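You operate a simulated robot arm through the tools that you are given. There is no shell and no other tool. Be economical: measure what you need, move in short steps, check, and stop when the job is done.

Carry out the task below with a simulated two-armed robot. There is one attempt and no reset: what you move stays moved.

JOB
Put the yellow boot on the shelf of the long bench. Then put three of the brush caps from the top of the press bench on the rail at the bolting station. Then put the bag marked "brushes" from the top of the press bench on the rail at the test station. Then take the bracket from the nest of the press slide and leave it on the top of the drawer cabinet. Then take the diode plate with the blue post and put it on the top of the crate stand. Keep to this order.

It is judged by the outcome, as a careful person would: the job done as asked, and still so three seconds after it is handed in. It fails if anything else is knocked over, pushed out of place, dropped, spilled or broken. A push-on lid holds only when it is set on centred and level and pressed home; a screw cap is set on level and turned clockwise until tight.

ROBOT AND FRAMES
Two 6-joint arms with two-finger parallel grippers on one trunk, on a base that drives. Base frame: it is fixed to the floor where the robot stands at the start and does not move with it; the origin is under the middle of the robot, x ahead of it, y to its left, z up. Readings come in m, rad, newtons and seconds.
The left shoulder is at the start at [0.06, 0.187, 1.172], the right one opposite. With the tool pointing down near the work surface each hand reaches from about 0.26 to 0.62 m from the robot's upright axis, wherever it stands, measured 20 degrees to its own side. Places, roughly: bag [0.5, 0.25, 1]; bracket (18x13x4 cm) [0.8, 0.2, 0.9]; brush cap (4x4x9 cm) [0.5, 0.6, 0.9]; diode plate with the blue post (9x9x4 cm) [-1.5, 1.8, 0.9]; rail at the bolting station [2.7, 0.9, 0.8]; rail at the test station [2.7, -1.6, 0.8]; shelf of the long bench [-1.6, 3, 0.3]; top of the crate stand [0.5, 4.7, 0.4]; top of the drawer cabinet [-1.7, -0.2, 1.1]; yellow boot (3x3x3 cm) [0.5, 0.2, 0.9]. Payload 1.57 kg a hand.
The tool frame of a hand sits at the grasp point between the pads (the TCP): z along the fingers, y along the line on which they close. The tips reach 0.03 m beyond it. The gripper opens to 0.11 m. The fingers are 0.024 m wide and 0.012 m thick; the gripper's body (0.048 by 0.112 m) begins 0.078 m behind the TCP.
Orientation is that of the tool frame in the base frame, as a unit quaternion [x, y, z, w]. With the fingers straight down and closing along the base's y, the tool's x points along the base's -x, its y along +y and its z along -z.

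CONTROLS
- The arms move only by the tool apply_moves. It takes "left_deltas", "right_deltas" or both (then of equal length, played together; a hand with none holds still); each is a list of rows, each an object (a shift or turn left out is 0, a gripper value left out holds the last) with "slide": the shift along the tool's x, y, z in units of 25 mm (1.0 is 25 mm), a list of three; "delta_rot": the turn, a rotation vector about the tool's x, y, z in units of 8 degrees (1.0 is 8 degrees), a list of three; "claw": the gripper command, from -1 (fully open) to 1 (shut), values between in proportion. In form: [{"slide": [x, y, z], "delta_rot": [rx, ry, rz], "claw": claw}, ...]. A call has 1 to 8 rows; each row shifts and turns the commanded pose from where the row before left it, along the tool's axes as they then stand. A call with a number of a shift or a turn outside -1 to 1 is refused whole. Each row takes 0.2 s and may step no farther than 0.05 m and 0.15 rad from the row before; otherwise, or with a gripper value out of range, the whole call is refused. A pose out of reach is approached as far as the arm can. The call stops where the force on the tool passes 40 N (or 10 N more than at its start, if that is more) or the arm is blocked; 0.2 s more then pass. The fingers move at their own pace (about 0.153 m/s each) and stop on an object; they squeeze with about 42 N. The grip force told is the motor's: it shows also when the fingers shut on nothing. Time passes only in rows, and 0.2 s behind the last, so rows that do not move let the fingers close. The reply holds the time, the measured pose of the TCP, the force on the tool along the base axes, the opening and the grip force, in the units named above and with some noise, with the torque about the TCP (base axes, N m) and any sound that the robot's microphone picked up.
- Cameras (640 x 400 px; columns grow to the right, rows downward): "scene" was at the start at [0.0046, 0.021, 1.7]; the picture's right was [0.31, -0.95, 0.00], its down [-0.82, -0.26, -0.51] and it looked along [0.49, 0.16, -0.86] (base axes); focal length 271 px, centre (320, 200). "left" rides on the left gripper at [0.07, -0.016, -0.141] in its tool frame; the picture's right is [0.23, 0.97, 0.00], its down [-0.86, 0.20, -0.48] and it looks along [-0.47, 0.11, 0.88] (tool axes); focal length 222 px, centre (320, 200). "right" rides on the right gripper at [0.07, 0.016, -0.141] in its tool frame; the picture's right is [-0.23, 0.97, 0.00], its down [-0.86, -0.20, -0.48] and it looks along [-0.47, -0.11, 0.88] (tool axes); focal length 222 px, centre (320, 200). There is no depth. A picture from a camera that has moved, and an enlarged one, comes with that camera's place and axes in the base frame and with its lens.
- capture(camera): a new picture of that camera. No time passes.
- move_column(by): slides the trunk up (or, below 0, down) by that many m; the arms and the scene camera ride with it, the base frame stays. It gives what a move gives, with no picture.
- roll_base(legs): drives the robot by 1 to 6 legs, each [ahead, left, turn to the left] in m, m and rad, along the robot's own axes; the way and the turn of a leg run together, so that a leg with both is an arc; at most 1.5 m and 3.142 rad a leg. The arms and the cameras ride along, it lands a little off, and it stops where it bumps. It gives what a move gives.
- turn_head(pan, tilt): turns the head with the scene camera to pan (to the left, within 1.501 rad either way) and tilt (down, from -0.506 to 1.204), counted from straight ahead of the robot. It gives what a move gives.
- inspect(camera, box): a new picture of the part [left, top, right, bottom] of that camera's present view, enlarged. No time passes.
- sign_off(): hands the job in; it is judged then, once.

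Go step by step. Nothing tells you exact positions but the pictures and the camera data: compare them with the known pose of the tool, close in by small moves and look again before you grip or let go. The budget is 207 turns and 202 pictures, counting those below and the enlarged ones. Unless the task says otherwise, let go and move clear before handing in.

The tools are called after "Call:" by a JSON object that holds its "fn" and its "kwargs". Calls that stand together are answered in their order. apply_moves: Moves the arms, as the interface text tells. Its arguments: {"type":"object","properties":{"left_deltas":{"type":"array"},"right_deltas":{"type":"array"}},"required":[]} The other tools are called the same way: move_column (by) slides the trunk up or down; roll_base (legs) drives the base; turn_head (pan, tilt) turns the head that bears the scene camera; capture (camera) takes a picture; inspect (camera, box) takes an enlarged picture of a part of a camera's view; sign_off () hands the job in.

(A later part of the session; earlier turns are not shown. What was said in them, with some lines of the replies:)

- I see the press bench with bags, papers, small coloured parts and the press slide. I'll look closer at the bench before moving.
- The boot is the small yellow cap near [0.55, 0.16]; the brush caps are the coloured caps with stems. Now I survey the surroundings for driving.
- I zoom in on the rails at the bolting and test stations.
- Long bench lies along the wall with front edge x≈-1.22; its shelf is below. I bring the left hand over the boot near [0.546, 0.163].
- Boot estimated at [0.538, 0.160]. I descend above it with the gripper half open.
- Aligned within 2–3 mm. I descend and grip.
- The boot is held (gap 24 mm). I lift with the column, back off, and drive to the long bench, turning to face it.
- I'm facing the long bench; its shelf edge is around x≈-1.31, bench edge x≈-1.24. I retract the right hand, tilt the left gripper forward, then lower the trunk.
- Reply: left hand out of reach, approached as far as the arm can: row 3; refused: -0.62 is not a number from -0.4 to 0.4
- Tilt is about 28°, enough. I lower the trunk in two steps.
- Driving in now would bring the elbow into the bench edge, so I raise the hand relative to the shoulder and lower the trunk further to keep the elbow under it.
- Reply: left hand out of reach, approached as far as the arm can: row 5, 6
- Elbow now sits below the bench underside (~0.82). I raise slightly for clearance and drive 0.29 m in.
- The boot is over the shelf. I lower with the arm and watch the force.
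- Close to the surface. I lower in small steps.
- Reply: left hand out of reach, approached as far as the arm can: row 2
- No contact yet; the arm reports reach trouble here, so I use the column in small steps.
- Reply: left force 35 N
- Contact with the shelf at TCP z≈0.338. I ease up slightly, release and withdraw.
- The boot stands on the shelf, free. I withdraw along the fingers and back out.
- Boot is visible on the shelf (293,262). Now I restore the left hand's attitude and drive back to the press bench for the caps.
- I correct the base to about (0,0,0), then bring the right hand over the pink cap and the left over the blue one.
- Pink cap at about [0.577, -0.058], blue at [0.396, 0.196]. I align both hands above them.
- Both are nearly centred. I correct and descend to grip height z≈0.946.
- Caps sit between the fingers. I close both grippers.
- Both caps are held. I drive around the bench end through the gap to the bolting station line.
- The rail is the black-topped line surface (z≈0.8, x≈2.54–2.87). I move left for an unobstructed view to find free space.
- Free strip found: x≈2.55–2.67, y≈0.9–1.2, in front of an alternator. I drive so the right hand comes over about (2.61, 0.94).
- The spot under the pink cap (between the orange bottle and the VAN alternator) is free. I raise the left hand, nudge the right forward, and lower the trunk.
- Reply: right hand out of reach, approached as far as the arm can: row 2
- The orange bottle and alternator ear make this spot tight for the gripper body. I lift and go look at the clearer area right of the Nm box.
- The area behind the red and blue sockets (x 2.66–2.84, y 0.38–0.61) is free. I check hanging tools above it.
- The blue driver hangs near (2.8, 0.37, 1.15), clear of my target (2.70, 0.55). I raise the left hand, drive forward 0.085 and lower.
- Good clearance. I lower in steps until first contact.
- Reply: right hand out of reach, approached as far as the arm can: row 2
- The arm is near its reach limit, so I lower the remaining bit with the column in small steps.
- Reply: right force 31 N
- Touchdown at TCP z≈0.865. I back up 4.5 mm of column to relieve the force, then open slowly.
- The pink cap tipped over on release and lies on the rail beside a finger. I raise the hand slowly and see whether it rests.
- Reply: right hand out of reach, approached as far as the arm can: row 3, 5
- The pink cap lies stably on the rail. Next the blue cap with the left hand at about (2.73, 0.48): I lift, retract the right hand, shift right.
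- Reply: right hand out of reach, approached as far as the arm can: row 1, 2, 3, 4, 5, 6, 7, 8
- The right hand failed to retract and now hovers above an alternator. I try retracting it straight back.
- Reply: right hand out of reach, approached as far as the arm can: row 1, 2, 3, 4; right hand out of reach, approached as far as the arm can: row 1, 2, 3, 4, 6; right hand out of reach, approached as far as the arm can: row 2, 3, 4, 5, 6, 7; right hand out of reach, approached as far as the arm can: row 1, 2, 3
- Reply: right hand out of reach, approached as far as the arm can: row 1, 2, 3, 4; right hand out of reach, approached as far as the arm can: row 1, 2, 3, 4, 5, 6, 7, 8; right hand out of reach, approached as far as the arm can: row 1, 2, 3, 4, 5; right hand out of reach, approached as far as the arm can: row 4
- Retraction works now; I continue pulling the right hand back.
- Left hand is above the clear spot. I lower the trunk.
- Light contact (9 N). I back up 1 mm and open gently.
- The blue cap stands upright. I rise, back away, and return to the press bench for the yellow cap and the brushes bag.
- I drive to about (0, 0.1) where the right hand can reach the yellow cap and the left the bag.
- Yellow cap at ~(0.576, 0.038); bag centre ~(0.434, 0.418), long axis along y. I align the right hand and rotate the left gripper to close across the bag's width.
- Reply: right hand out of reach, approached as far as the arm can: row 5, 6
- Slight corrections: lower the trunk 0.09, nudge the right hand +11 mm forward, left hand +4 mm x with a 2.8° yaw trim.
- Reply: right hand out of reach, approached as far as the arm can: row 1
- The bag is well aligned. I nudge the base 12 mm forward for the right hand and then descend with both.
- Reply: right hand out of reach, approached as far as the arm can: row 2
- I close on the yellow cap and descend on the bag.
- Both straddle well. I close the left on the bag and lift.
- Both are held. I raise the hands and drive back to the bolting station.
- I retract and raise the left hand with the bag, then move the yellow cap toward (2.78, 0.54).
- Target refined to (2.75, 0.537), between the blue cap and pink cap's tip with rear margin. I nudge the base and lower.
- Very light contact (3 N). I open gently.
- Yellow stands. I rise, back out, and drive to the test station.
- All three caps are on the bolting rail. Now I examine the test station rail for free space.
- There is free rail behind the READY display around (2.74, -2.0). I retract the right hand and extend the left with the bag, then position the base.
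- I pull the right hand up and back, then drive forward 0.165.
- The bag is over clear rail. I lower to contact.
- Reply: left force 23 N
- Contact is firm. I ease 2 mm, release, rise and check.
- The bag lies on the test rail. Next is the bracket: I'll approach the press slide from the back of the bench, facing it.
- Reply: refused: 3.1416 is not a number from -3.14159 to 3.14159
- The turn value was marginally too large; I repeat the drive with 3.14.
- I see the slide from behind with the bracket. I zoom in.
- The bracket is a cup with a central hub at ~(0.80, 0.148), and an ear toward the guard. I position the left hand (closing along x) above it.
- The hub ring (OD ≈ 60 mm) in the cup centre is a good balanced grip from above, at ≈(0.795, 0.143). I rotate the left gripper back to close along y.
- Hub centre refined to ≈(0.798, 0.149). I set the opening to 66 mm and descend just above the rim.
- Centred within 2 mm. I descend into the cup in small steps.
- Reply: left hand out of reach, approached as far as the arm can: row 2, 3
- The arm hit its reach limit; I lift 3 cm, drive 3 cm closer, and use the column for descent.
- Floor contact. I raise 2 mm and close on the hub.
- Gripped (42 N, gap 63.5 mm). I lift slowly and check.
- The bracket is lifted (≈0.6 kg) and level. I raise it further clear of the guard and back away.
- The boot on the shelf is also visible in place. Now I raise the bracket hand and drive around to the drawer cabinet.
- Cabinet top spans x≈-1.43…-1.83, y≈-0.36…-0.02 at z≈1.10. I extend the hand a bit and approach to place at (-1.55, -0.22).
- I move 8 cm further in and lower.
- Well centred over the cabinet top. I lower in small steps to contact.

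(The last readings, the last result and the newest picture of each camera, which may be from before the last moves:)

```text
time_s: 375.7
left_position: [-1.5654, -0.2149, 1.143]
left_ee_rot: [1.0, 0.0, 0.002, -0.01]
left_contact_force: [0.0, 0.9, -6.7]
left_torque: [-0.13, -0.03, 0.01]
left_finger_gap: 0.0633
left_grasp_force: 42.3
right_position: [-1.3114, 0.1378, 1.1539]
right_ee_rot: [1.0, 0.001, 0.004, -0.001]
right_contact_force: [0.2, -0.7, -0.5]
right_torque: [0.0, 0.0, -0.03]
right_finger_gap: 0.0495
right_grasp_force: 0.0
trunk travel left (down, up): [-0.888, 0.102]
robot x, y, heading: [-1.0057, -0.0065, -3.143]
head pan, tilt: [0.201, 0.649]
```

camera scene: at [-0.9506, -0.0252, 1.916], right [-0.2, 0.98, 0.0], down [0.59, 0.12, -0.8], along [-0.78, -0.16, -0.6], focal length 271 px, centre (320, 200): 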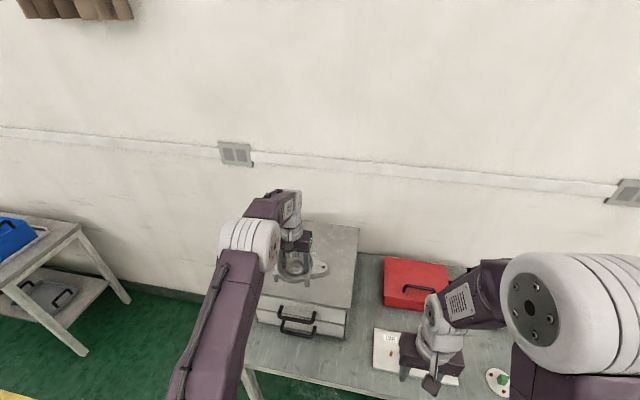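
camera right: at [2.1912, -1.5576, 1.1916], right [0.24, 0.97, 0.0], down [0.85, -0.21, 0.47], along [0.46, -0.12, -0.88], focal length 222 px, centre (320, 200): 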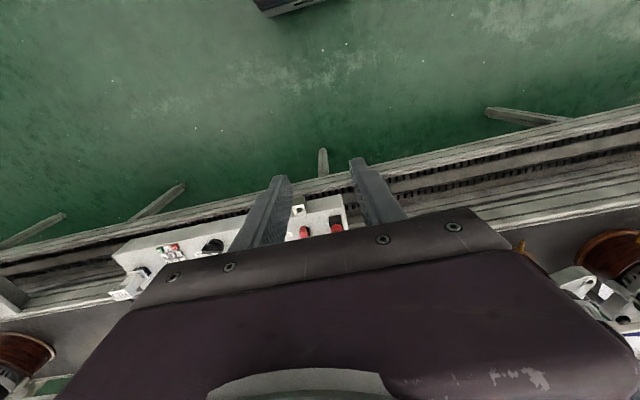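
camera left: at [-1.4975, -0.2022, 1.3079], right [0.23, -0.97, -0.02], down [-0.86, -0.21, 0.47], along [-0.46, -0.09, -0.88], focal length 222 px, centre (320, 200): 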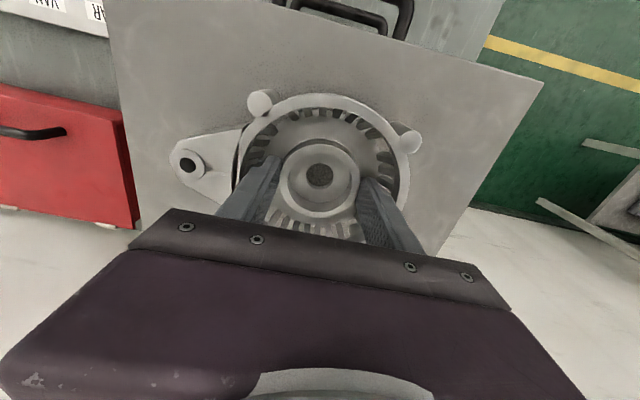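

Call:
{"fn": "move_column", "kwargs": {"by": -0.004}}

Call:
{"fn": "move_column", "kwargs": {"by": -0.003}}

Call:
{"fn": "inspect", "kwargs": {"camera": "scene", "box": [220, 200, 380, 300]}}

```text
time_s: 376.2
left_position: [-1.5663, -0.2148, 1.1388]
left_ee_rot: [1.0, -0.001, 0.003, -0.011]
left_contact_force: [0.3, 0.7, -5.4]
left_torque: [-0.13, 0.02, 0.0]
left_finger_gap: 0.0634
left_grasp_force: 42.0
right_position: [-1.3103, 0.1381, 1.1493]
right_ee_rot: [1.0, 0.001, 0.004, -0.001]
right_contact_force: [0.3, -0.4, -0.3]
right_torque: [0.03, 0.01, 0.01]
right_finger_gap: 0.0494
right_grasp_force: 0.0
trunk travel left (down, up): [-0.884, 0.106]
robot x, y, heading: [-1.0007, -0.0033, -3.145]
head pan, tilt: [0.201, 0.649]
```

```text
time_s: 376.7
left_position: [-1.5658, -0.2136, 1.136]
left_ee_rot: [1.0, -0.001, 0.002, -0.011]
left_contact_force: [-0.4, 0.2, -6.5]
left_torque: [-0.11, 0.0, 0.03]
left_finger_gap: 0.0637
left_grasp_force: 42.0
right_position: [-1.3109, 0.1368, 1.1457]
right_ee_rot: [1.0, 0.001, 0.003, 0.0]
right_contact_force: [1.0, -0.5, 0.8]
right_torque: [-0.03, -0.01, 0.0]
right_finger_gap: 0.0495
right_grasp_force: 0.1
trunk travel left (down, up): [-0.881, 0.109]
robot x, y, heading: [-1.0058, -0.0067, -3.142]
head pan, tilt: [0.201, 0.649]
```

```text
4.00 times, centred on (300, 250) of scene
camera zoom: at [-1.0308, -0.0248, 1.8109], right [-0.2, 0.98, 0.0], down [0.59, 0.12, -0.8], along [-0.78, -0.16, -0.61], focal length 1084 px, centre (400, 0)
```

zoom: 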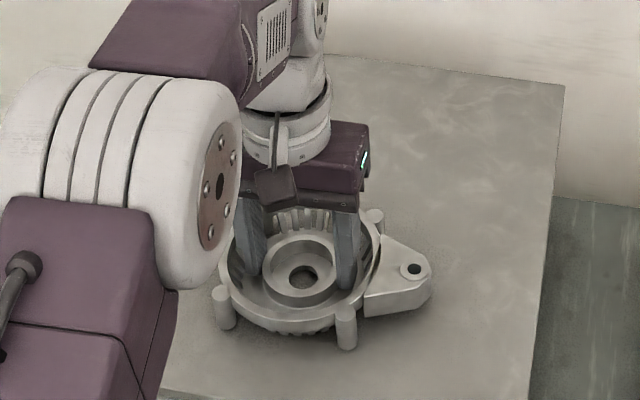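

Nearly touching. I continue in 3 mm steps.

Call:
{"fn": "move_column", "kwargs": {"by": -0.003}}

Call:
{"fn": "move_column", "kwargs": {"by": -0.003}}

Call:
{"fn": "move_column", "kwargs": {"by": -0.003}}

```text
time_s: 377.2
left_position: [-1.5651, -0.2151, 1.1337]
left_ee_rot: [1.0, -0.001, 0.002, -0.01]
left_contact_force: [0.4, -0.1, -4.6]
left_torque: [-0.2, -0.01, 0.02]
left_finger_gap: 0.0636
left_grasp_force: 41.8
right_position: [-1.3087, 0.1382, 1.1435]
right_ee_rot: [1.0, 0.0, 0.003, -0.001]
right_contact_force: [-0.8, -0.1, -0.5]
right_torque: [0.04, 0.02, -0.02]
right_finger_gap: 0.0493
right_grasp_force: 0.1
trunk travel left (down, up): [-0.878, 0.112]
robot x, y, heading: [-1.0048, -0.0066, -3.143]
head pan, tilt: [0.201, 0.649]
```

```text
time_s: 377.8
left_position: [-1.5658, -0.2144, 1.1329]
left_ee_rot: [1.0, 0.0, 0.001, -0.01]
left_contact_force: [-1.4, -1.2, 10.1]
left_torque: [-1.2, -0.11, -0.03]
left_finger_gap: 0.0638
left_grasp_force: 42.1
right_position: [-1.3084, 0.1391, 1.1408]
right_ee_rot: [1.0, 0.0, 0.003, -0.001]
right_contact_force: [-0.1, 0.2, 0.0]
right_torque: [0.0, -0.01, -0.03]
right_finger_gap: 0.0492
right_grasp_force: 0.0
trunk travel left (down, up): [-0.875, 0.115]
robot x, y, heading: [-1.0075, -0.0108, -3.143]
head pan, tilt: [0.201, 0.649]
```

```text
time_s: 378.3
left_position: [-1.5652, -0.2141, 1.1305]
left_ee_rot: [1.0, 0.0, -0.002, -0.009]
left_contact_force: [-7.0, -3.4, 28.5]
left_torque: [-0.58, 0.55, 0.13]
left_finger_gap: 0.0635
left_grasp_force: 42.2
right_position: [-1.3066, 0.1388, 1.138]
right_ee_rot: [1.0, 0.002, 0.001, -0.001]
right_contact_force: [0.2, -0.5, 0.2]
right_torque: [0.02, -0.02, 0.01]
right_finger_gap: 0.0496
right_grasp_force: 0.2
trunk travel left (down, up): [-0.872, 0.118]
robot x, y, heading: [-1.0049, -0.0078, -3.141]
head pan, tilt: [0.201, 0.649]
```

Seated. I relieve, open slightly (inside the cup), and lift straight out.

Call:
{"fn": "move_column", "kwargs": {"by": 0.003}}

Call:
{"fn": "apply_moves", "kwargs": {"left_deltas": [{"claw": -0.18}, {"claw": -0.24}, {}]}}

Call:
{"fn": "move_column", "kwargs": {"by": 0.02}}

Call:
{"fn": "inspect", "kwargs": {"camera": "scene", "box": [220, 200, 380, 300]}}

```text
time_s: 378.8
left_position: [-1.5657, -0.2133, 1.1304]
left_ee_rot: [1.0, 0.0, 0.001, -0.01]
left_contact_force: [-8.4, -2.7, 16.7]
left_torque: [-0.5, 0.19, -0.08]
left_finger_gap: 0.0636
left_grasp_force: 42.0
right_position: [-1.3089, 0.1384, 1.1398]
right_ee_rot: [1.0, 0.001, 0.002, -0.001]
right_contact_force: [0.1, -0.1, 0.7]
right_torque: [0.02, 0.01, 0.01]
right_finger_gap: 0.0495
right_grasp_force: 0.1
trunk travel left (down, up): [-0.875, 0.115]
robot x, y, heading: [-1.0036, -0.0064, -3.146]
head pan, tilt: [0.201, 0.649]
```

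```text
time_s: 379.6
left_position: [-1.5658, -0.2145, 1.1293]
left_ee_rot: [1.0, 0.001, 0.003, -0.011]
left_contact_force: [0.0, 0.4, 0.3]
left_torque: [-0.01, 0.01, 0.01]
left_finger_gap: 0.0682
left_grasp_force: 0.0
right_position: [-1.3091, 0.1379, 1.1405]
right_ee_rot: [1.0, 0.0, 0.003, -0.001]
right_contact_force: [-0.1, 0.7, 0.0]
right_torque: [0.01, -0.06, 0.02]
right_finger_gap: 0.0491
right_grasp_force: 0.0
trunk travel left (down, up): [-0.875, 0.115]
robot x, y, heading: [-1.0037, -0.0077, -3.141]
head pan, tilt: [0.201, 0.649]
```

```text
time_s: 380.3
left_position: [-1.5653, -0.2151, 1.1496]
left_ee_rot: [1.0, 0.0, 0.002, -0.011]
left_contact_force: [0.2, -0.3, 0.0]
left_torque: [0.01, 0.06, 0.01]
left_finger_gap: 0.068
left_grasp_force: 0.1
right_position: [-1.3096, 0.1377, 1.1612]
right_ee_rot: [1.0, 0.001, 0.002, 0.0]
right_contact_force: [0.8, -0.1, 0.4]
right_torque: [0.01, 0.01, 0.03]
right_finger_gap: 0.0497
right_grasp_force: 0.1
trunk travel left (down, up): [-0.895, 0.095]
robot x, y, heading: [-1.0037, -0.0046, -3.137]
head pan, tilt: [0.201, 0.649]
```

```text
4.00 times, centred on (300, 250) of scene
camera zoom: at [-1.0293, -0.0246, 1.825], right [-0.2, 0.98, 0.0], down [0.59, 0.12, -0.8], along [-0.78, -0.16, -0.6], focal length 1084 px, centre (400, 0)
```

zoom: 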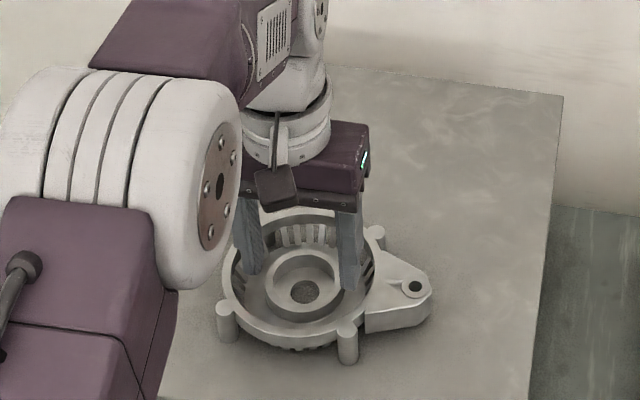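

The bracket is on the cabinet, fingers clear. I rise, back off, and drive to the long bench's blue mat for the diode plate.

Call:
{"fn": "move_column", "kwargs": {"by": 0.09}}

Call:
{"fn": "roll_base", "kwargs": {"legs": [[-0.45, 0, 0], [0, -1.4, 0], [0, -0.6, 0]]}}

Call:
{"fn": "turn_head", "kwargs": {"pan": 0.2, "tilt": 0.75}}

Call:
{"fn": "capture", "kwargs": {"camera": "scene"}}

```text
time_s: 381.5
left_position: [-1.5654, -0.2148, 1.2402]
left_ee_rot: [1.0, 0.0, 0.002, -0.01]
left_contact_force: [-0.2, -0.1, 0.4]
left_torque: [0.03, 0.03, -0.04]
left_finger_gap: 0.0682
left_grasp_force: 0.1
right_position: [-1.3092, 0.1382, 1.2519]
right_ee_rot: [1.0, 0.002, 0.003, -0.002]
right_contact_force: [-0.3, -0.2, 0.4]
right_torque: [0.0, -0.01, -0.02]
right_finger_gap: 0.0495
right_grasp_force: 0.0
trunk travel left (down, up): [-0.985, 0.005]
robot x, y, heading: [-1.0042, -0.0073, -3.144]
head pan, tilt: [0.201, 0.649]
```

```text
time_s: 393.9
left_position: [-1.137, 1.802, 1.2392]
left_ee_rot: [1.0, 0.006, 0.002, -0.011]
left_contact_force: [0.2, -0.2, -0.4]
left_torque: [0.01, -0.01, 0.0]
left_finger_gap: 0.0682
left_grasp_force: 0.1
right_position: [-0.8829, 2.1587, 1.2503]
right_ee_rot: [1.0, 0.006, 0.003, -0.001]
right_contact_force: [-0.1, -0.1, -0.3]
right_torque: [0.0, 0.01, -0.01]
right_finger_gap: 0.0495
right_grasp_force: 0.0
trunk travel left (down, up): [-0.985, 0.005]
robot x, y, heading: [-0.5776, 2.0184, -3.129]
head pan, tilt: [0.201, 0.649]
```

```text
time_s: 394.6
left_position: [-1.1365, 1.8021, 1.2394]
left_ee_rot: [1.0, 0.004, 0.001, -0.01]
left_contact_force: [-0.3, 0.2, -0.4]
left_torque: [0.0, 0.03, -0.01]
left_finger_gap: 0.068
left_grasp_force: 0.1
right_position: [-0.8837, 2.1578, 1.2505]
right_ee_rot: [1.0, 0.006, 0.002, -0.001]
right_contact_force: [0.5, 0.5, -0.3]
right_torque: [0.0, 0.0, 0.01]
right_finger_gap: 0.0497
right_grasp_force: 0.1
trunk travel left (down, up): [-0.985, 0.005]
robot x, y, heading: [-0.5796, 2.0186, -3.13]
head pan, tilt: [0.201, 0.75]
```

```text
64 pictures are left
camera scene: at [-0.5989, 1.9995, 1.9064], right [-0.21, 0.98, 0.0], down [0.67, 0.14, -0.73], along [-0.72, -0.15, -0.68], focal length 271 px, centre (320, 200)
```

scene: 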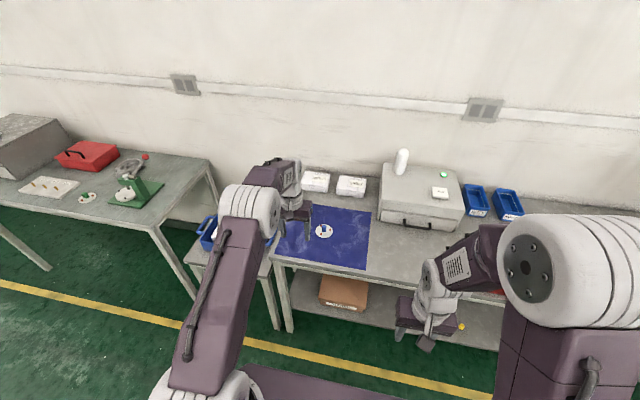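

The diode plate with blue post is at ~(-1.46, 1.84). I look closer and approach.

Call:
{"fn": "inspect", "kwargs": {"camera": "scene", "box": [284, 206, 364, 256]}}

Call:
{"fn": "roll_base", "kwargs": {"legs": [[0.32, -0.039, -0.012]]}}

Call:
{"fn": "move_column", "kwargs": {"by": -0.14}}

Call:
{"fn": "capture", "kwargs": {"camera": "left"}}

```text
8.00 times, centred on (324, 231) of scene
camera zoom: at [-0.5989, 1.9995, 1.9064], right [-0.21, 0.98, 0.0], down [0.67, 0.14, -0.73], along [-0.72, -0.15, -0.68], focal length 2169 px, centre (288, -48)
```

zoom: 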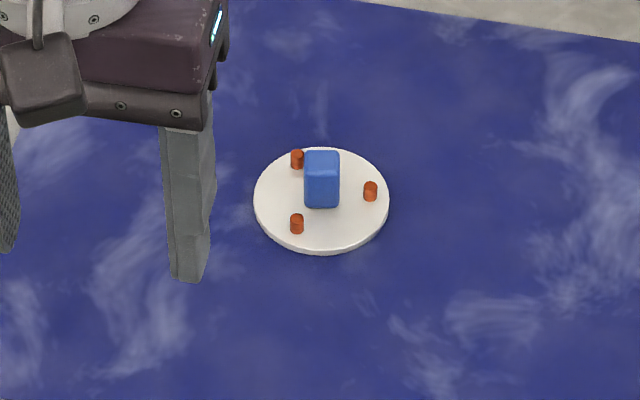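

```text
time_s: 396.7
left_position: [-1.4492, 1.8419, 1.2418]
left_ee_rot: [1.0, 0.003, 0.0, -0.011]
left_contact_force: [1.1, 1.2, 0.1]
left_torque: [0.01, 0.02, 0.0]
left_finger_gap: 0.0684
left_grasp_force: 0.0
right_position: [-1.1974, 2.1965, 1.2511]
right_ee_rot: [1.0, 0.004, 0.002, -0.002]
right_contact_force: [-0.1, -1.3, 0.7]
right_torque: [-0.04, 0.01, 0.02]
right_finger_gap: 0.0497
right_grasp_force: 0.1
trunk travel left (down, up): [-0.985, 0.005]
robot x, y, heading: [-0.8936, 2.0496, -3.137]
head pan, tilt: [0.201, 0.75]
```

```text
time_s: 398.4
left_position: [-1.4523, 1.8418, 1.1006]
left_ee_rot: [1.0, 0.004, 0.001, -0.011]
left_contact_force: [0.0, 0.2, 0.1]
left_torque: [-0.04, 0.0, 0.01]
left_finger_gap: 0.0682
left_grasp_force: 0.1
right_position: [-1.2, 2.1967, 1.1102]
right_ee_rot: [1.0, 0.005, 0.002, 0.0]
right_contact_force: [-0.3, 0.8, 1.2]
right_torque: [0.02, 0.01, 0.02]
right_finger_gap: 0.0493
right_grasp_force: 0.1
trunk travel left (down, up): [-0.845, 0.145]
robot x, y, heading: [-0.8911, 2.0471, -3.138]
head pan, tilt: [0.201, 0.75]
```

```text
62 pictures are left
camera left: at [-1.3837, 1.8552, 1.2426], right [0.23, -0.97, -0.02], down [-0.86, -0.22, 0.47], along [-0.46, -0.09, -0.88], focal length 222 px, centre (320, 200)
```

left: 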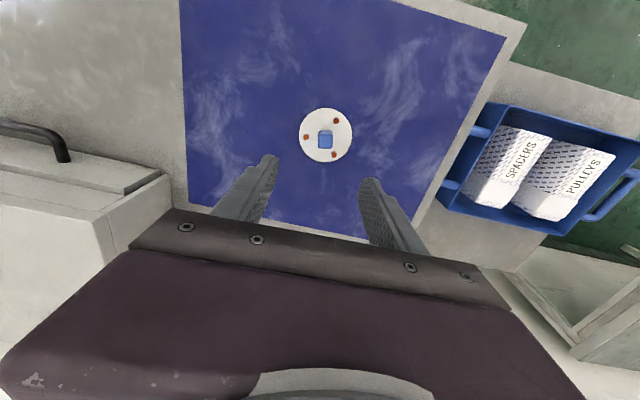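

Post at (-1.457, 1.838). I align, narrow the opening, and descend (right hand raised).

Call:
{"fn": "apply_moves", "kwargs": {"left_deltas": [{"slide": [-0.2, 0.16, 0.8], "claw": 0.25}, {"slide": [0, 0, 0.8]}, {"slide": [0, 0, 0.8]}, {"slide": [0, 0, 0.8]}, {}], "right_deltas": [{"slide": [0, 0, -0.8]}, {"slide": [0, 0, -0.8]}, {"slide": [0, 0, -0.8]}, {"slide": [0, 0, -0.8]}, {}]}}

Call:
{"fn": "move_column", "kwargs": {"by": -0.06}}

Call:
{"fn": "inspect", "kwargs": {"camera": "left", "box": [220, 100, 420, 225]}}

```text
time_s: 399.6
left_position: [-1.4582, 1.8389, 1.0194]
left_ee_rot: [1.0, 0.004, 0.001, -0.011]
left_contact_force: [-0.4, -0.4, -0.3]
left_torque: [0.01, 0.0, -0.02]
left_finger_gap: 0.0412
left_grasp_force: 0.1
right_position: [-1.1998, 2.1952, 1.1894]
right_ee_rot: [1.0, 0.005, 0.004, -0.001]
right_contact_force: [0.3, -0.7, -0.5]
right_torque: [0.01, 0.05, -0.04]
right_finger_gap: 0.0493
right_grasp_force: 0.0
trunk travel left (down, up): [-0.845, 0.145]
robot x, y, heading: [-0.8932, 2.0545, -3.13]
head pan, tilt: [0.201, 0.75]
```

```text
time_s: 400.6
left_position: [-1.4569, 1.8395, 0.9603]
left_ee_rot: [1.0, 0.003, 0.001, -0.01]
left_contact_force: [-0.2, 0.0, -0.9]
left_torque: [-0.04, 0.01, 0.0]
left_finger_gap: 0.0414
left_grasp_force: 0.0
right_position: [-1.1994, 2.1956, 1.1297]
right_ee_rot: [1.0, 0.004, 0.003, -0.001]
right_contact_force: [-0.3, -0.5, 0.0]
right_torque: [0.01, 0.01, 0.0]
right_finger_gap: 0.0497
right_grasp_force: 0.1
trunk travel left (down, up): [-0.785, 0.205]
robot x, y, heading: [-0.8969, 2.0498, -3.133]
head pan, tilt: [0.201, 0.75]
```

```text
3.20 times, centred on (320, 162) of left
camera zoom: at [-1.3884, 1.8519, 1.1019], right [0.23, -0.97, -0.02], down [-0.86, -0.22, 0.47], along [-0.46, -0.09, -0.88], focal length 711 px, centre (320, 320)
```

zoom: 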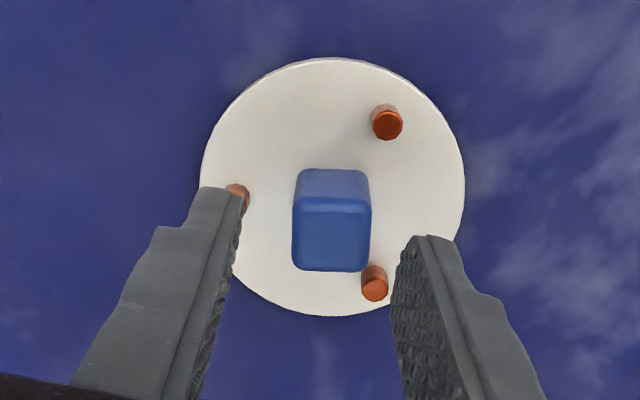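

Call:
{"fn": "apply_moves", "kwargs": {"left_deltas": [{"slide": [0, 0.12, 0.4]}, {"slide": [0, 0, 0.4]}, {}]}}

Call:
{"fn": "inspect", "kwargs": {"camera": "left", "box": [220, 100, 420, 225]}}

Call:
{"fn": "inspect", "kwargs": {"camera": "scene", "box": [250, 210, 370, 285]}}

```text
time_s: 401.4
left_position: [-1.457, 1.8359, 0.9393]
left_ee_rot: [1.0, 0.004, 0.002, -0.011]
left_contact_force: [0.2, 0.5, 0.4]
left_torque: [0.01, -0.03, -0.01]
left_finger_gap: 0.0414
left_grasp_force: 0.0
right_position: [-1.1993, 2.195, 1.1288]
right_ee_rot: [1.0, 0.004, 0.002, -0.002]
right_contact_force: [1.1, -1.2, 0.4]
right_torque: [-0.03, 0.02, 0.01]
right_finger_gap: 0.0495
right_grasp_force: 0.1
trunk travel left (down, up): [-0.785, 0.205]
robot x, y, heading: [-0.8954, 2.0519, -3.133]
head pan, tilt: [0.201, 0.75]
```

```text
3.20 times, centred on (320, 162) of left
camera zoom: at [-1.3883, 1.8492, 1.0821], right [0.23, -0.97, -0.02], down [-0.86, -0.22, 0.47], along [-0.46, -0.09, -0.88], focal length 711 px, centre (320, 320)
```

zoom: 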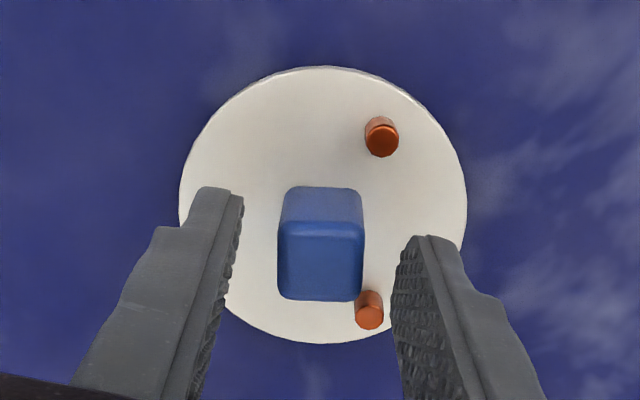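

```text
5.33 times, centred on (310, 248) of scene
camera zoom: at [-0.9143, 2.0371, 1.7064], right [-0.21, 0.98, 0.0], down [0.67, 0.14, -0.73], along [-0.72, -0.15, -0.68], focal length 1446 px, centre (373, -53)
```

zoom: 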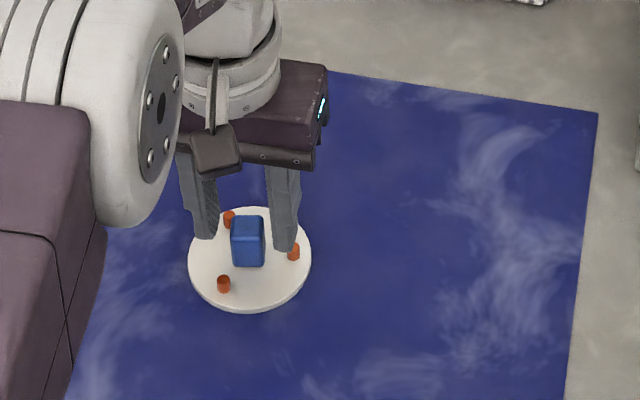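

Aligned. I descend 9 mm and grip the post.

Call:
{"fn": "apply_moves", "kwargs": {"left_deltas": [{"slide": [0, 0, 0.36]}, {}, {"claw": 1}, {"claw": 1}, {"claw": 1}]}}

Call:
{"fn": "move_column", "kwargs": {"by": 0.05}}

Call:
{"fn": "capture", "kwargs": {"camera": "left"}}

```text
time_s: 402.6
left_position: [-1.4586, 1.8373, 0.93]
left_ee_rot: [1.0, 0.003, 0.002, -0.01]
left_contact_force: [0.0, -0.1, 1.9]
left_torque: [-0.14, 0.05, -0.01]
left_finger_gap: 0.0213
left_grasp_force: 34.6
right_position: [-1.2002, 2.196, 1.1307]
right_ee_rot: [1.0, 0.004, 0.003, -0.002]
right_contact_force: [-0.7, 0.7, -0.7]
right_torque: [0.01, 0.01, 0.03]
right_finger_gap: 0.0495
right_grasp_force: 0.1
trunk travel left (down, up): [-0.785, 0.205]
robot x, y, heading: [-0.8957, 2.0558, -3.139]
head pan, tilt: [0.201, 0.75]
```

```text
time_s: 403.5
left_position: [-1.4581, 1.8367, 0.9814]
left_ee_rot: [1.0, 0.004, 0.002, -0.01]
left_contact_force: [0.1, 0.0, -0.4]
left_torque: [-0.02, -0.02, -0.01]
left_finger_gap: 0.0209
left_grasp_force: 34.3
right_position: [-1.201, 2.1943, 1.1798]
right_ee_rot: [1.0, 0.004, 0.004, -0.002]
right_contact_force: [0.2, 0.1, 0.6]
right_torque: [0.03, 0.03, 0.02]
right_finger_gap: 0.0496
right_grasp_force: 0.1
trunk travel left (down, up): [-0.835, 0.155]
robot x, y, heading: [-0.8929, 2.0548, -3.139]
head pan, tilt: [0.201, 0.75]
```

```text
58 pictures are left
camera left: at [-1.3891, 1.8496, 1.1232], right [0.23, -0.97, -0.02], down [-0.86, -0.22, 0.47], along [-0.46, -0.09, -0.88], focal length 222 px, centre (320, 200)
```

left: 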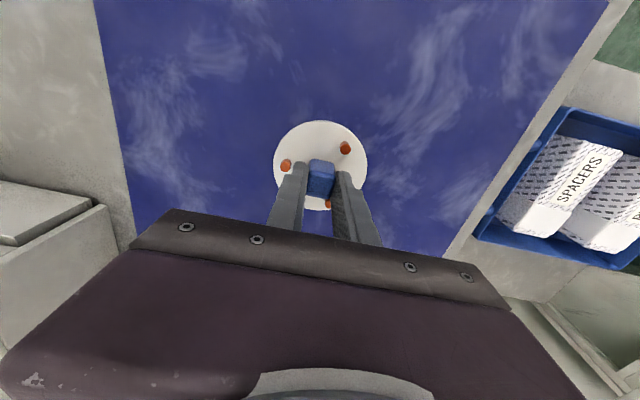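

The plate is held. I lift, back away, turn toward +y, and drive up the aisle to look for the crate stand.

Call:
{"fn": "move_column", "kwargs": {"by": 0.15}}

Call:
{"fn": "roll_base", "kwargs": {"legs": [[-0.36, 0, 0], [0, 0, -1.575], [1.2, 0, 0]]}}

Call:
{"fn": "turn_head", "kwargs": {"pan": -0.3, "tilt": 0.5}}

Call:
{"fn": "capture", "kwargs": {"camera": "scene"}}

```text
time_s: 405.2
left_position: [-1.4578, 1.8374, 1.1303]
left_ee_rot: [1.0, 0.003, 0.002, -0.011]
left_contact_force: [-0.1, -0.8, -1.7]
left_torque: [0.01, 0.02, 0.02]
left_finger_gap: 0.0212
left_grasp_force: 34.2
right_position: [-1.1995, 2.1958, 1.3299]
right_ee_rot: [1.0, 0.004, 0.004, -0.002]
right_contact_force: [-0.7, 0.1, -0.1]
right_torque: [0.01, -0.01, 0.02]
right_finger_gap: 0.0494
right_grasp_force: 0.0
trunk travel left (down, up): [-0.985, 0.005]
robot x, y, heading: [-0.8948, 2.0552, -3.132]
head pan, tilt: [0.201, 0.75]
```

```text
time_s: 417.1
left_position: [-0.7724, 3.8332, 1.1313]
left_ee_rot: [0.711, -0.703, 0.008, -0.006]
left_contact_force: [0.1, -0.6, -1.8]
left_torque: [0.0, 0.02, -0.03]
left_finger_gap: 0.0213
left_grasp_force: 34.2
right_position: [-0.4146, 3.577, 1.3319]
right_ee_rot: [0.711, -0.703, 0.001, 0.001]
right_contact_force: [-0.3, -0.2, -0.4]
right_torque: [0.0, 0.0, -0.01]
right_finger_gap: 0.0496
right_grasp_force: 0.0
trunk travel left (down, up): [-0.985, 0.005]
robot x, y, heading: [-0.5559, 3.2682, 1.583]
head pan, tilt: [0.201, 0.75]
```

```text
time_s: 418.0
left_position: [-0.772, 3.8333, 1.1308]
left_ee_rot: [0.711, -0.703, 0.009, -0.005]
left_contact_force: [0.0, 0.4, -1.4]
left_torque: [-0.02, 0.02, 0.03]
left_finger_gap: 0.0212
left_grasp_force: 34.5
right_position: [-0.4135, 3.5783, 1.3288]
right_ee_rot: [0.712, -0.703, 0.004, 0.002]
right_contact_force: [0.2, 0.1, 0.0]
right_torque: [-0.03, 0.0, 0.0]
right_finger_gap: 0.0495
right_grasp_force: 0.0
trunk travel left (down, up): [-0.985, 0.005]
robot x, y, heading: [-0.5559, 3.2695, 1.582]
head pan, tilt: [-0.3, 0.499]
```

```text
57 pictures are left
camera scene: at [-0.5282, 3.2985, 1.9283], right [0.96, -0.29, 0.0], down [-0.14, -0.46, -0.88], along [0.25, 0.84, -0.48], focal length 271 px, centre (320, 200)
```

scene: 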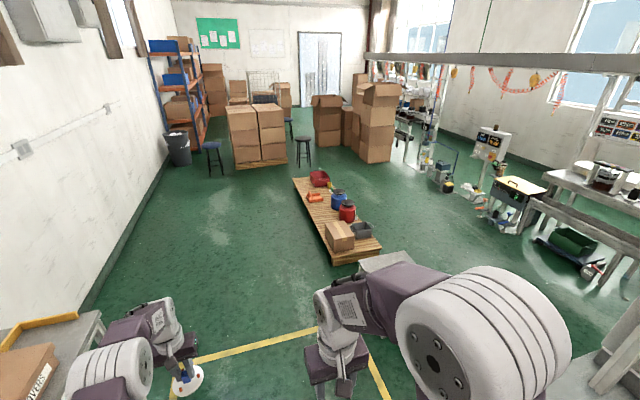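

A low grey-topped stand at ≈(0.48, 4.79) matches the crate stand. I drive next to it, face +x and look.

Call:
{"fn": "roll_base", "kwargs": {"legs": [[1.25, 0, 0], [0, 0, -1.582]]}}

Call:
{"fn": "turn_head", "kwargs": {"pan": 0.1, "tilt": 0.8}}

Call:
{"fn": "capture", "kwargs": {"camera": "scene"}}

```text
time_s: 428.3
left_position: [0.013, 4.7521, 1.1315]
left_ee_rot: [0.009, 1.0, -0.011, -0.001]
left_contact_force: [-0.4, 0.2, -0.9]
left_torque: [-0.03, 0.01, 0.02]
left_finger_gap: 0.0214
left_grasp_force: 34.5
right_position: [-0.253, 4.3994, 1.3298]
right_ee_rot: [0.007, 1.0, -0.001, -0.003]
right_contact_force: [0.4, 0.0, 1.1]
right_torque: [0.0, 0.0, 0.03]
right_finger_gap: 0.0498
right_grasp_force: 0.0
trunk travel left (down, up): [-0.985, 0.005]
robot x, y, heading: [-0.5571, 4.5484, -0.017]
head pan, tilt: [-0.3, 0.499]
```

```text
time_s: 429.2
left_position: [0.0129, 4.7511, 1.1317]
left_ee_rot: [0.009, 1.0, -0.011, -0.002]
left_contact_force: [-0.2, 0.6, -1.2]
left_torque: [-0.01, 0.03, -0.04]
left_finger_gap: 0.0212
left_grasp_force: 34.1
right_position: [-0.2529, 4.3992, 1.3312]
right_ee_rot: [0.007, 1.0, 0.0, -0.003]
right_contact_force: [-0.4, -0.4, -0.6]
right_torque: [0.0, -0.01, 0.0]
right_finger_gap: 0.0496
right_grasp_force: 0.1
trunk travel left (down, up): [-0.985, 0.005]
robot x, y, heading: [-0.5574, 4.5465, -0.02]
head pan, tilt: [0.099, 0.799]
```

```text
56 pictures are left
camera scene: at [-0.5357, 4.5566, 1.9024], right [0.08, -1.0, 0.0], down [-0.71, -0.06, -0.7], along [0.7, 0.06, -0.72], focal length 271 px, centre (320, 200)
```

scene: 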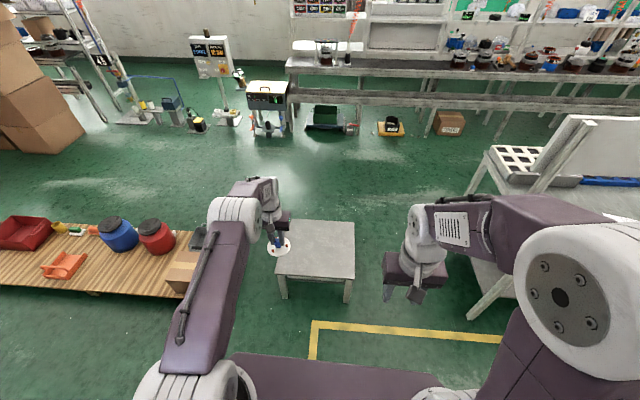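

Stand top spans x≈0.28–0.72, y≈4.42–4.89. I move in over (0.45, 4.66) and lower.

Call:
{"fn": "roll_base", "kwargs": {"legs": [[0, -0.1, 0.018], [0.44, 0, 0]]}}

Call:
{"fn": "move_column", "kwargs": {"by": -0.4}}

Call:
{"fn": "move_column", "kwargs": {"by": -0.2}}

Call:
{"fn": "capture", "kwargs": {"camera": "left"}}

Call:
{"fn": "capture", "kwargs": {"camera": "scene"}}

```text
time_s: 432.6
left_position: [0.4492, 4.6608, 1.132]
left_ee_rot: [0.0, 1.0, -0.01, -0.001]
left_contact_force: [0.2, -0.1, -1.0]
left_torque: [0.0, -0.02, -0.02]
left_finger_gap: 0.0209
left_grasp_force: 34.7
right_position: [0.1873, 4.3038, 1.3314]
right_ee_rot: [-0.001, 1.0, -0.001, -0.004]
right_contact_force: [-0.8, 0.9, 0.8]
right_torque: [-0.02, -0.04, -0.02]
right_finger_gap: 0.0494
right_grasp_force: 0.0
trunk travel left (down, up): [-0.985, 0.005]
robot x, y, heading: [-0.1177, 4.4479, 0.002]
head pan, tilt: [0.099, 0.799]
```

```text
time_s: 436.4
left_position: [0.4494, 4.6613, 0.7313]
left_ee_rot: [0.0, 1.0, -0.01, -0.003]
left_contact_force: [0.1, 0.7, -0.8]
left_torque: [-0.03, 0.02, 0.02]
left_finger_gap: 0.0212
left_grasp_force: 34.4
right_position: [0.1904, 4.3043, 0.9303]
right_ee_rot: [0.0, 1.0, -0.001, -0.003]
right_contact_force: [-0.2, -0.1, 0.7]
right_torque: [0.03, -0.03, 0.01]
right_finger_gap: 0.0494
right_grasp_force: 0.1
trunk travel left (down, up): [-0.585, 0.405]
robot x, y, heading: [-0.1167, 4.4471, 0.001]
head pan, tilt: [0.099, 0.799]
```

```text
time_s: 438.6
left_position: [0.4508, 4.6622, 0.5319]
left_ee_rot: [0.0, 1.0, -0.011, -0.002]
left_contact_force: [0.4, 0.4, -1.4]
left_torque: [-0.02, -0.02, 0.04]
left_finger_gap: 0.0212
left_grasp_force: 33.9
right_position: [0.1902, 4.3034, 0.7307]
right_ee_rot: [-0.001, 1.0, -0.001, -0.004]
right_contact_force: [-0.4, 0.3, 0.3]
right_torque: [0.0, -0.03, -0.03]
right_finger_gap: 0.0493
right_grasp_force: 0.0
trunk travel left (down, up): [-0.385, 0.605]
robot x, y, heading: [-0.1127, 4.4477, -0.001]
head pan, tilt: [0.099, 0.799]
```

```text
55 pictures are left
camera left: at [0.3813, 4.6472, 0.6734], right [-0.23, 0.97, -0.02], down [0.86, 0.21, 0.47], along [0.46, 0.09, -0.88], focal length 222 px, centre (320, 200)
```

left: 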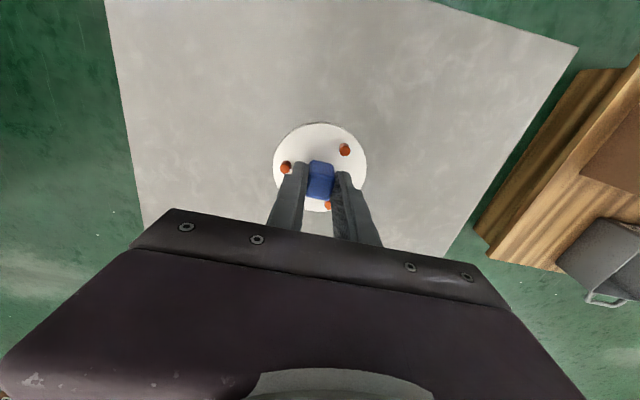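

```text
54 pictures are left
camera scene: at [-0.0944, 4.457, 1.3024], right [0.1, -0.99, 0.0], down [-0.71, -0.07, -0.7], along [0.69, 0.07, -0.72], focal length 271 px, centre (320, 200)
```

scene: 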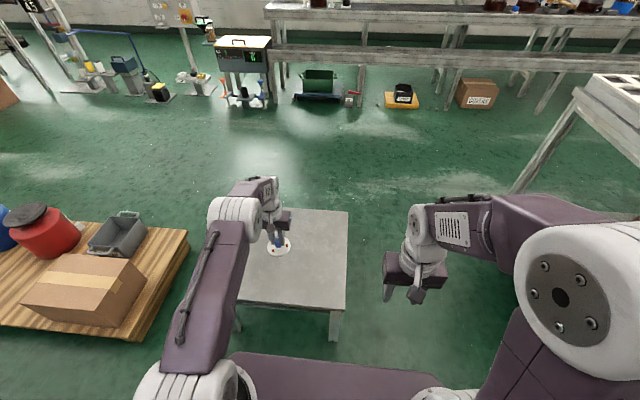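

Over the stand. I lower to near contact, then in small steps.

Call:
{"fn": "move_column", "kwargs": {"by": -0.07}}

Call:
{"fn": "move_column", "kwargs": {"by": -0.005}}

Call:
{"fn": "move_column", "kwargs": {"by": -0.004}}

```text
time_s: 439.7
left_position: [0.45, 4.6617, 0.4611]
left_ee_rot: [-0.001, 1.0, -0.01, -0.001]
left_contact_force: [0.1, 0.0, -1.8]
left_torque: [0.02, 0.0, -0.02]
left_finger_gap: 0.0212
left_grasp_force: 33.5
right_position: [0.1901, 4.3036, 0.6601]
right_ee_rot: [0.0, 1.0, -0.001, -0.003]
right_contact_force: [-0.7, 0.0, -0.1]
right_torque: [-0.02, -0.01, -0.01]
right_finger_gap: 0.0496
right_grasp_force: 0.1
trunk travel left (down, up): [-0.315, 0.675]
robot x, y, heading: [-0.1136, 4.4482, 0.002]
head pan, tilt: [0.099, 0.799]
```

```text
time_s: 440.2
left_position: [0.4497, 4.6608, 0.4566]
left_ee_rot: [-0.001, 1.0, -0.011, -0.001]
left_contact_force: [0.5, 0.4, -1.0]
left_torque: [0.0, -0.02, 0.0]
left_finger_gap: 0.0211
left_grasp_force: 34.4
right_position: [0.1905, 4.3046, 0.6541]
right_ee_rot: [-0.001, 1.0, -0.001, -0.003]
right_contact_force: [1.1, -0.3, 0.5]
right_torque: [0.0, 0.02, -0.01]
right_finger_gap: 0.0496
right_grasp_force: 0.1
trunk travel left (down, up): [-0.31, 0.68]
robot x, y, heading: [-0.1169, 4.449, -0.001]
head pan, tilt: [0.099, 0.799]
```

```text
time_s: 440.8
left_position: [0.4524, 4.6611, 0.452]
left_ee_rot: [0.0, 1.0, -0.01, -0.002]
left_contact_force: [-0.1, -0.4, -1.8]
left_torque: [0.0, 0.04, 0.01]
left_finger_gap: 0.0212
left_grasp_force: 34.3
right_position: [0.1904, 4.3046, 0.6513]
right_ee_rot: [-0.001, 1.0, -0.001, -0.004]
right_contact_force: [0.0, -0.4, -0.2]
right_torque: [-0.03, -0.01, 0.04]
right_finger_gap: 0.0495
right_grasp_force: 0.0
trunk travel left (down, up): [-0.306, 0.684]
robot x, y, heading: [-0.1128, 4.4471, 0.001]
head pan, tilt: [0.099, 0.799]
```

Call:
{"fn": "move_column", "kwargs": {"by": -0.003}}

Call:
{"fn": "move_column", "kwargs": {"by": -0.003}}

Call:
{"fn": "inspect", "kwargs": {"camera": "scene", "box": [240, 200, 320, 250]}}

```text
time_s: 441.3
left_position: [0.4514, 4.6622, 0.4492]
left_ee_rot: [0.001, 1.0, -0.01, -0.002]
left_contact_force: [0.6, -0.2, -0.5]
left_torque: [0.02, 0.0, 0.02]
left_finger_gap: 0.021
left_grasp_force: 34.3
right_position: [0.1899, 4.3043, 0.6481]
right_ee_rot: [-0.001, 1.0, -0.001, -0.003]
right_contact_force: [0.3, 0.1, 0.1]
right_torque: [0.01, -0.01, 0.0]
right_finger_gap: 0.0495
right_grasp_force: 0.1
trunk travel left (down, up): [-0.303, 0.687]
robot x, y, heading: [-0.1146, 4.4483, 0.0]
head pan, tilt: [0.099, 0.799]
```

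```text
time_s: 441.8
left_position: [0.4511, 4.6615, 0.4459]
left_ee_rot: [0.0, 1.0, -0.01, -0.002]
left_contact_force: [-0.5, 0.6, -0.9]
left_torque: [-0.03, -0.01, -0.05]
left_finger_gap: 0.0213
left_grasp_force: 34.4
right_position: [0.1901, 4.3037, 0.6443]
right_ee_rot: [-0.001, 1.0, -0.001, -0.004]
right_contact_force: [0.1, -0.3, 0.4]
right_torque: [0.0, -0.04, 0.05]
right_finger_gap: 0.0495
right_grasp_force: 0.0
trunk travel left (down, up): [-0.3, 0.69]
robot x, y, heading: [-0.1178, 4.4476, -0.001]
head pan, tilt: [0.099, 0.799]
```

```text
8.00 times, centred on (280, 225) of scene
camera zoom: at [-0.0943, 4.457, 1.2173], right [0.1, -0.99, 0.0], down [-0.71, -0.07, -0.7], along [0.69, 0.07, -0.72], focal length 2169 px, centre (640, 0)
```

zoom: 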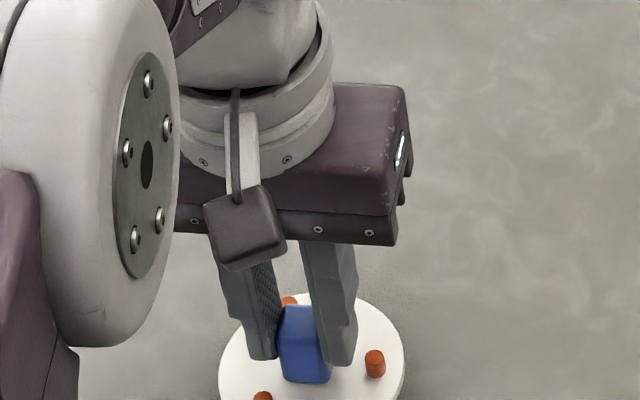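

Call:
{"fn": "move_column", "kwargs": {"by": -0.004}}

Call:
{"fn": "move_column", "kwargs": {"by": -0.004}}

Call:
{"fn": "inspect", "kwargs": {"camera": "scene", "box": [230, 220, 326, 280]}}

```text
time_s: 442.3
left_position: [0.4501, 4.661, 0.442]
left_ee_rot: [-0.001, 1.0, -0.01, -0.002]
left_contact_force: [0.3, 0.6, -0.4]
left_torque: [-0.02, 0.0, 0.02]
left_finger_gap: 0.0214
left_grasp_force: 34.8
right_position: [0.1909, 4.3034, 0.6413]
right_ee_rot: [-0.001, 1.0, -0.001, -0.003]
right_contact_force: [0.2, -0.5, -0.5]
right_torque: [0.03, 0.0, 0.02]
right_finger_gap: 0.0493
right_grasp_force: 0.1
trunk travel left (down, up): [-0.296, 0.694]
robot x, y, heading: [-0.1185, 4.4472, 0.001]
head pan, tilt: [0.099, 0.799]
```

```text
time_s: 442.9
left_position: [0.45, 4.6624, 0.4383]
left_ee_rot: [0.0, 1.0, -0.01, -0.002]
left_contact_force: [0.2, -0.3, -1.3]
left_torque: [0.0, -0.03, 0.04]
left_finger_gap: 0.0214
left_grasp_force: 34.5
right_position: [0.1903, 4.304, 0.6373]
right_ee_rot: [-0.001, 1.0, -0.001, -0.004]
right_contact_force: [-0.3, 0.5, -0.7]
right_torque: [0.0, 0.02, -0.02]
right_finger_gap: 0.0493
right_grasp_force: 0.1
trunk travel left (down, up): [-0.292, 0.698]
robot x, y, heading: [-0.1197, 4.45, -0.001]
head pan, tilt: [0.099, 0.799]
```

```text
6.67 times, centred on (278, 250) of scene
camera zoom: at [-0.0944, 4.457, 1.2093], right [0.1, -0.99, 0.0], down [-0.71, -0.07, -0.7], along [0.69, 0.07, -0.72], focal length 1807 px, centre (600, -133)
```

zoom: 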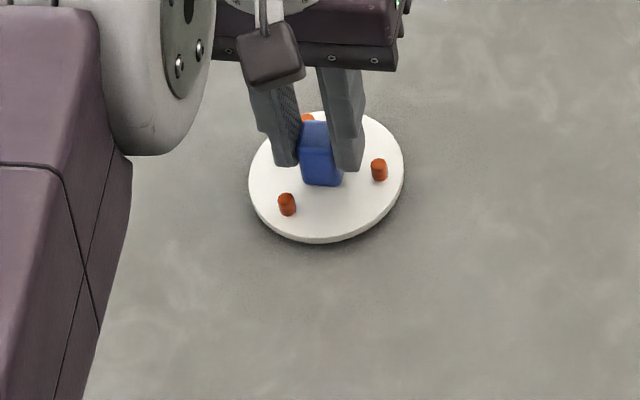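

The plate is a centimetre or less above. I continue stepping down.

Call:
{"fn": "move_column", "kwargs": {"by": -0.004}}

Call:
{"fn": "move_column", "kwargs": {"by": -0.003}}

Call:
{"fn": "move_column", "kwargs": {"by": -0.003}}

```text
time_s: 443.4
left_position: [0.4501, 4.6626, 0.4343]
left_ee_rot: [0.0, 1.0, -0.011, -0.002]
left_contact_force: [0.2, -0.3, -1.4]
left_torque: [0.02, 0.01, 0.0]
left_finger_gap: 0.0211
left_grasp_force: 34.7
right_position: [0.1909, 4.3048, 0.633]
right_ee_rot: [-0.001, 1.0, -0.002, -0.004]
right_contact_force: [-0.2, -0.1, -0.1]
right_torque: [0.02, 0.0, -0.01]
right_finger_gap: 0.0496
right_grasp_force: 0.0
trunk travel left (down, up): [-0.288, 0.702]
robot x, y, heading: [-0.1144, 4.45, -0.002]
head pan, tilt: [0.099, 0.799]
```

```text
time_s: 443.9
left_position: [0.4517, 4.6611, 0.4326]
left_ee_rot: [-0.001, 1.0, -0.01, -0.002]
left_contact_force: [-1.1, 0.1, 3.2]
left_torque: [0.15, 0.0, 0.03]
left_finger_gap: 0.021
left_grasp_force: 34.0
right_position: [0.1905, 4.3037, 0.6311]
right_ee_rot: [-0.001, 1.0, 0.0, -0.002]
right_contact_force: [0.2, -0.3, -1.4]
right_torque: [0.01, -0.01, 0.0]
right_finger_gap: 0.0495
right_grasp_force: 0.0
trunk travel left (down, up): [-0.285, 0.705]
robot x, y, heading: [-0.1114, 4.4488, 0.002]
head pan, tilt: [0.099, 0.799]
```

```text
time_s: 444.4
left_position: [0.4496, 4.6604, 0.4299]
left_ee_rot: [0.001, 1.0, -0.01, 0.0]
left_contact_force: [-1.4, -2.3, 15.8]
left_torque: [0.47, 0.19, 0.06]
left_finger_gap: 0.0213
left_grasp_force: 34.7
right_position: [0.1895, 4.3034, 0.6284]
right_ee_rot: [-0.001, 1.0, -0.001, -0.002]
right_contact_force: [0.8, 0.0, -0.5]
right_torque: [-0.02, 0.01, -0.02]
right_finger_gap: 0.0495
right_grasp_force: 0.1
trunk travel left (down, up): [-0.282, 0.708]
robot x, y, heading: [-0.1173, 4.453, 0.005]
head pan, tilt: [0.099, 0.799]
```

Seated. I ease up, open modestly (clear of the diodes), and lift away.

Call:
{"fn": "move_column", "kwargs": {"by": 0.003}}

Call:
{"fn": "apply_moves", "kwargs": {"left_deltas": [{"claw": 0.45}, {"claw": 0.35}, {}]}}

Call:
{"fn": "move_column", "kwargs": {"by": 0.1}}

Call:
{"fn": "capture", "kwargs": {"camera": "left"}}

Call:
{"fn": "roll_base", "kwargs": {"legs": [[-0.4, 0, 0]]}}

Call:
{"fn": "capture", "kwargs": {"camera": "scene"}}

```text
time_s: 445.0
left_position: [0.4507, 4.6602, 0.4312]
left_ee_rot: [0.0, 1.0, -0.01, -0.001]
left_contact_force: [2.7, -1.2, 5.2]
left_torque: [0.13, -0.2, -0.09]
left_finger_gap: 0.0212
left_grasp_force: 34.9
right_position: [0.19, 4.3051, 0.6303]
right_ee_rot: [-0.001, 1.0, 0.0, -0.002]
right_contact_force: [-1.3, -0.5, -1.2]
right_torque: [0.05, 0.03, 0.02]
right_finger_gap: 0.0495
right_grasp_force: 0.0
trunk travel left (down, up): [-0.285, 0.705]
robot x, y, heading: [-0.1207, 4.4494, -0.001]
head pan, tilt: [0.099, 0.799]
```

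```text
time_s: 445.8
left_position: [0.4508, 4.6622, 0.4295]
left_ee_rot: [0.0, 1.0, -0.011, -0.001]
left_contact_force: [0.1, -0.1, 0.2]
left_torque: [0.03, 0.02, 0.02]
left_finger_gap: 0.0357
left_grasp_force: 0.2
right_position: [0.1905, 4.3047, 0.6314]
right_ee_rot: [-0.001, 1.0, -0.001, -0.003]
right_contact_force: [-0.2, -0.9, -0.2]
right_torque: [-0.04, 0.0, -0.04]
right_finger_gap: 0.0495
right_grasp_force: 0.1
trunk travel left (down, up): [-0.285, 0.705]
robot x, y, heading: [-0.1136, 4.4508, 0.003]
head pan, tilt: [0.099, 0.799]
```

```text
time_s: 447.1
left_position: [0.4505, 4.6619, 0.5305]
left_ee_rot: [0.0, 1.0, -0.01, -0.003]
left_contact_force: [-0.4, 1.0, 0.7]
left_torque: [0.02, -0.03, -0.03]
left_finger_gap: 0.0356
left_grasp_force: 0.1
right_position: [0.1908, 4.3034, 0.7295]
right_ee_rot: [-0.001, 1.0, -0.001, -0.004]
right_contact_force: [-0.3, -0.4, 0.9]
right_torque: [0.01, 0.03, -0.01]
right_finger_gap: 0.0494
right_grasp_force: 0.1
trunk travel left (down, up): [-0.385, 0.605]
robot x, y, heading: [-0.1122, 4.4457, -0.002]
head pan, tilt: [0.099, 0.799]
```

```text
51 pictures are left
camera left: at [0.3813, 4.6472, 0.6733], right [-0.23, 0.97, -0.02], down [0.86, 0.21, 0.47], along [0.46, 0.09, -0.88], focal length 222 px, centre (320, 200)
```

left: 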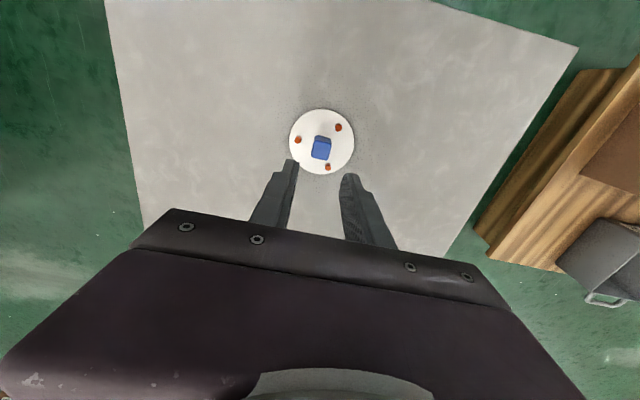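

```text
time_s: 449.6
left_position: [0.0518, 4.6599, 0.5305]
left_ee_rot: [0.002, 1.0, -0.01, -0.001]
left_contact_force: [0.2, -0.1, 0.1]
left_torque: [-0.01, 0.01, 0.0]
left_finger_gap: 0.0357
left_grasp_force: 0.0
right_position: [-0.2092, 4.3043, 0.7296]
right_ee_rot: [0.001, 1.0, -0.001, -0.003]
right_contact_force: [-0.2, -0.1, 0.0]
right_torque: [0.0, 0.0, -0.01]
right_finger_gap: 0.0495
right_grasp_force: 0.1
trunk travel left (down, up): [-0.385, 0.605]
robot x, y, heading: [-0.5163, 4.4534, -0.002]
head pan, tilt: [0.099, 0.799]
```

```text
50 pictures are left
camera scene: at [-0.4938, 4.4577, 1.3024], right [0.1, -1.0, 0.0], down [-0.71, -0.07, -0.7], along [0.69, 0.07, -0.72], focal length 271 px, centre (320, 200)
```

scene: 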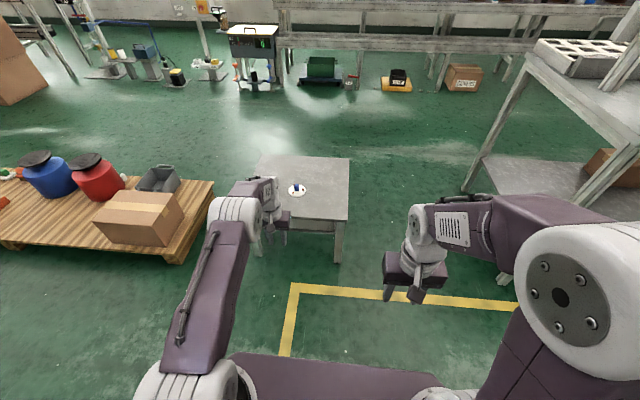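

The plate rests on the crate stand, the hands are empty and clear, and all five steps were done in order. I hand in.

Call:
{"fn": "sign_off", "kwargs": {}}

```text
The job is handed in.
```

All five steps are done in the order you gave, and the job is handed in.

- **Boot:** the yellow boot is standing on the shelf of the long bench.
- **Brush caps:** the pink, blue and yellow caps are on the rail at the bolting station. The pink one tipped over when I let go. It lies on its side on the rail, and I left it there. The other two are standing.
- **Bag:** the "brushes" bag is on the rail at the test station.
- **Bracket:** it is out of the press slide nest and on top of the drawer cabinet.
- **Diode plate:** the one with the blue post is on top of the crate stand.

I saw nothing else knocked over or moved. Both hands are empty and clear.
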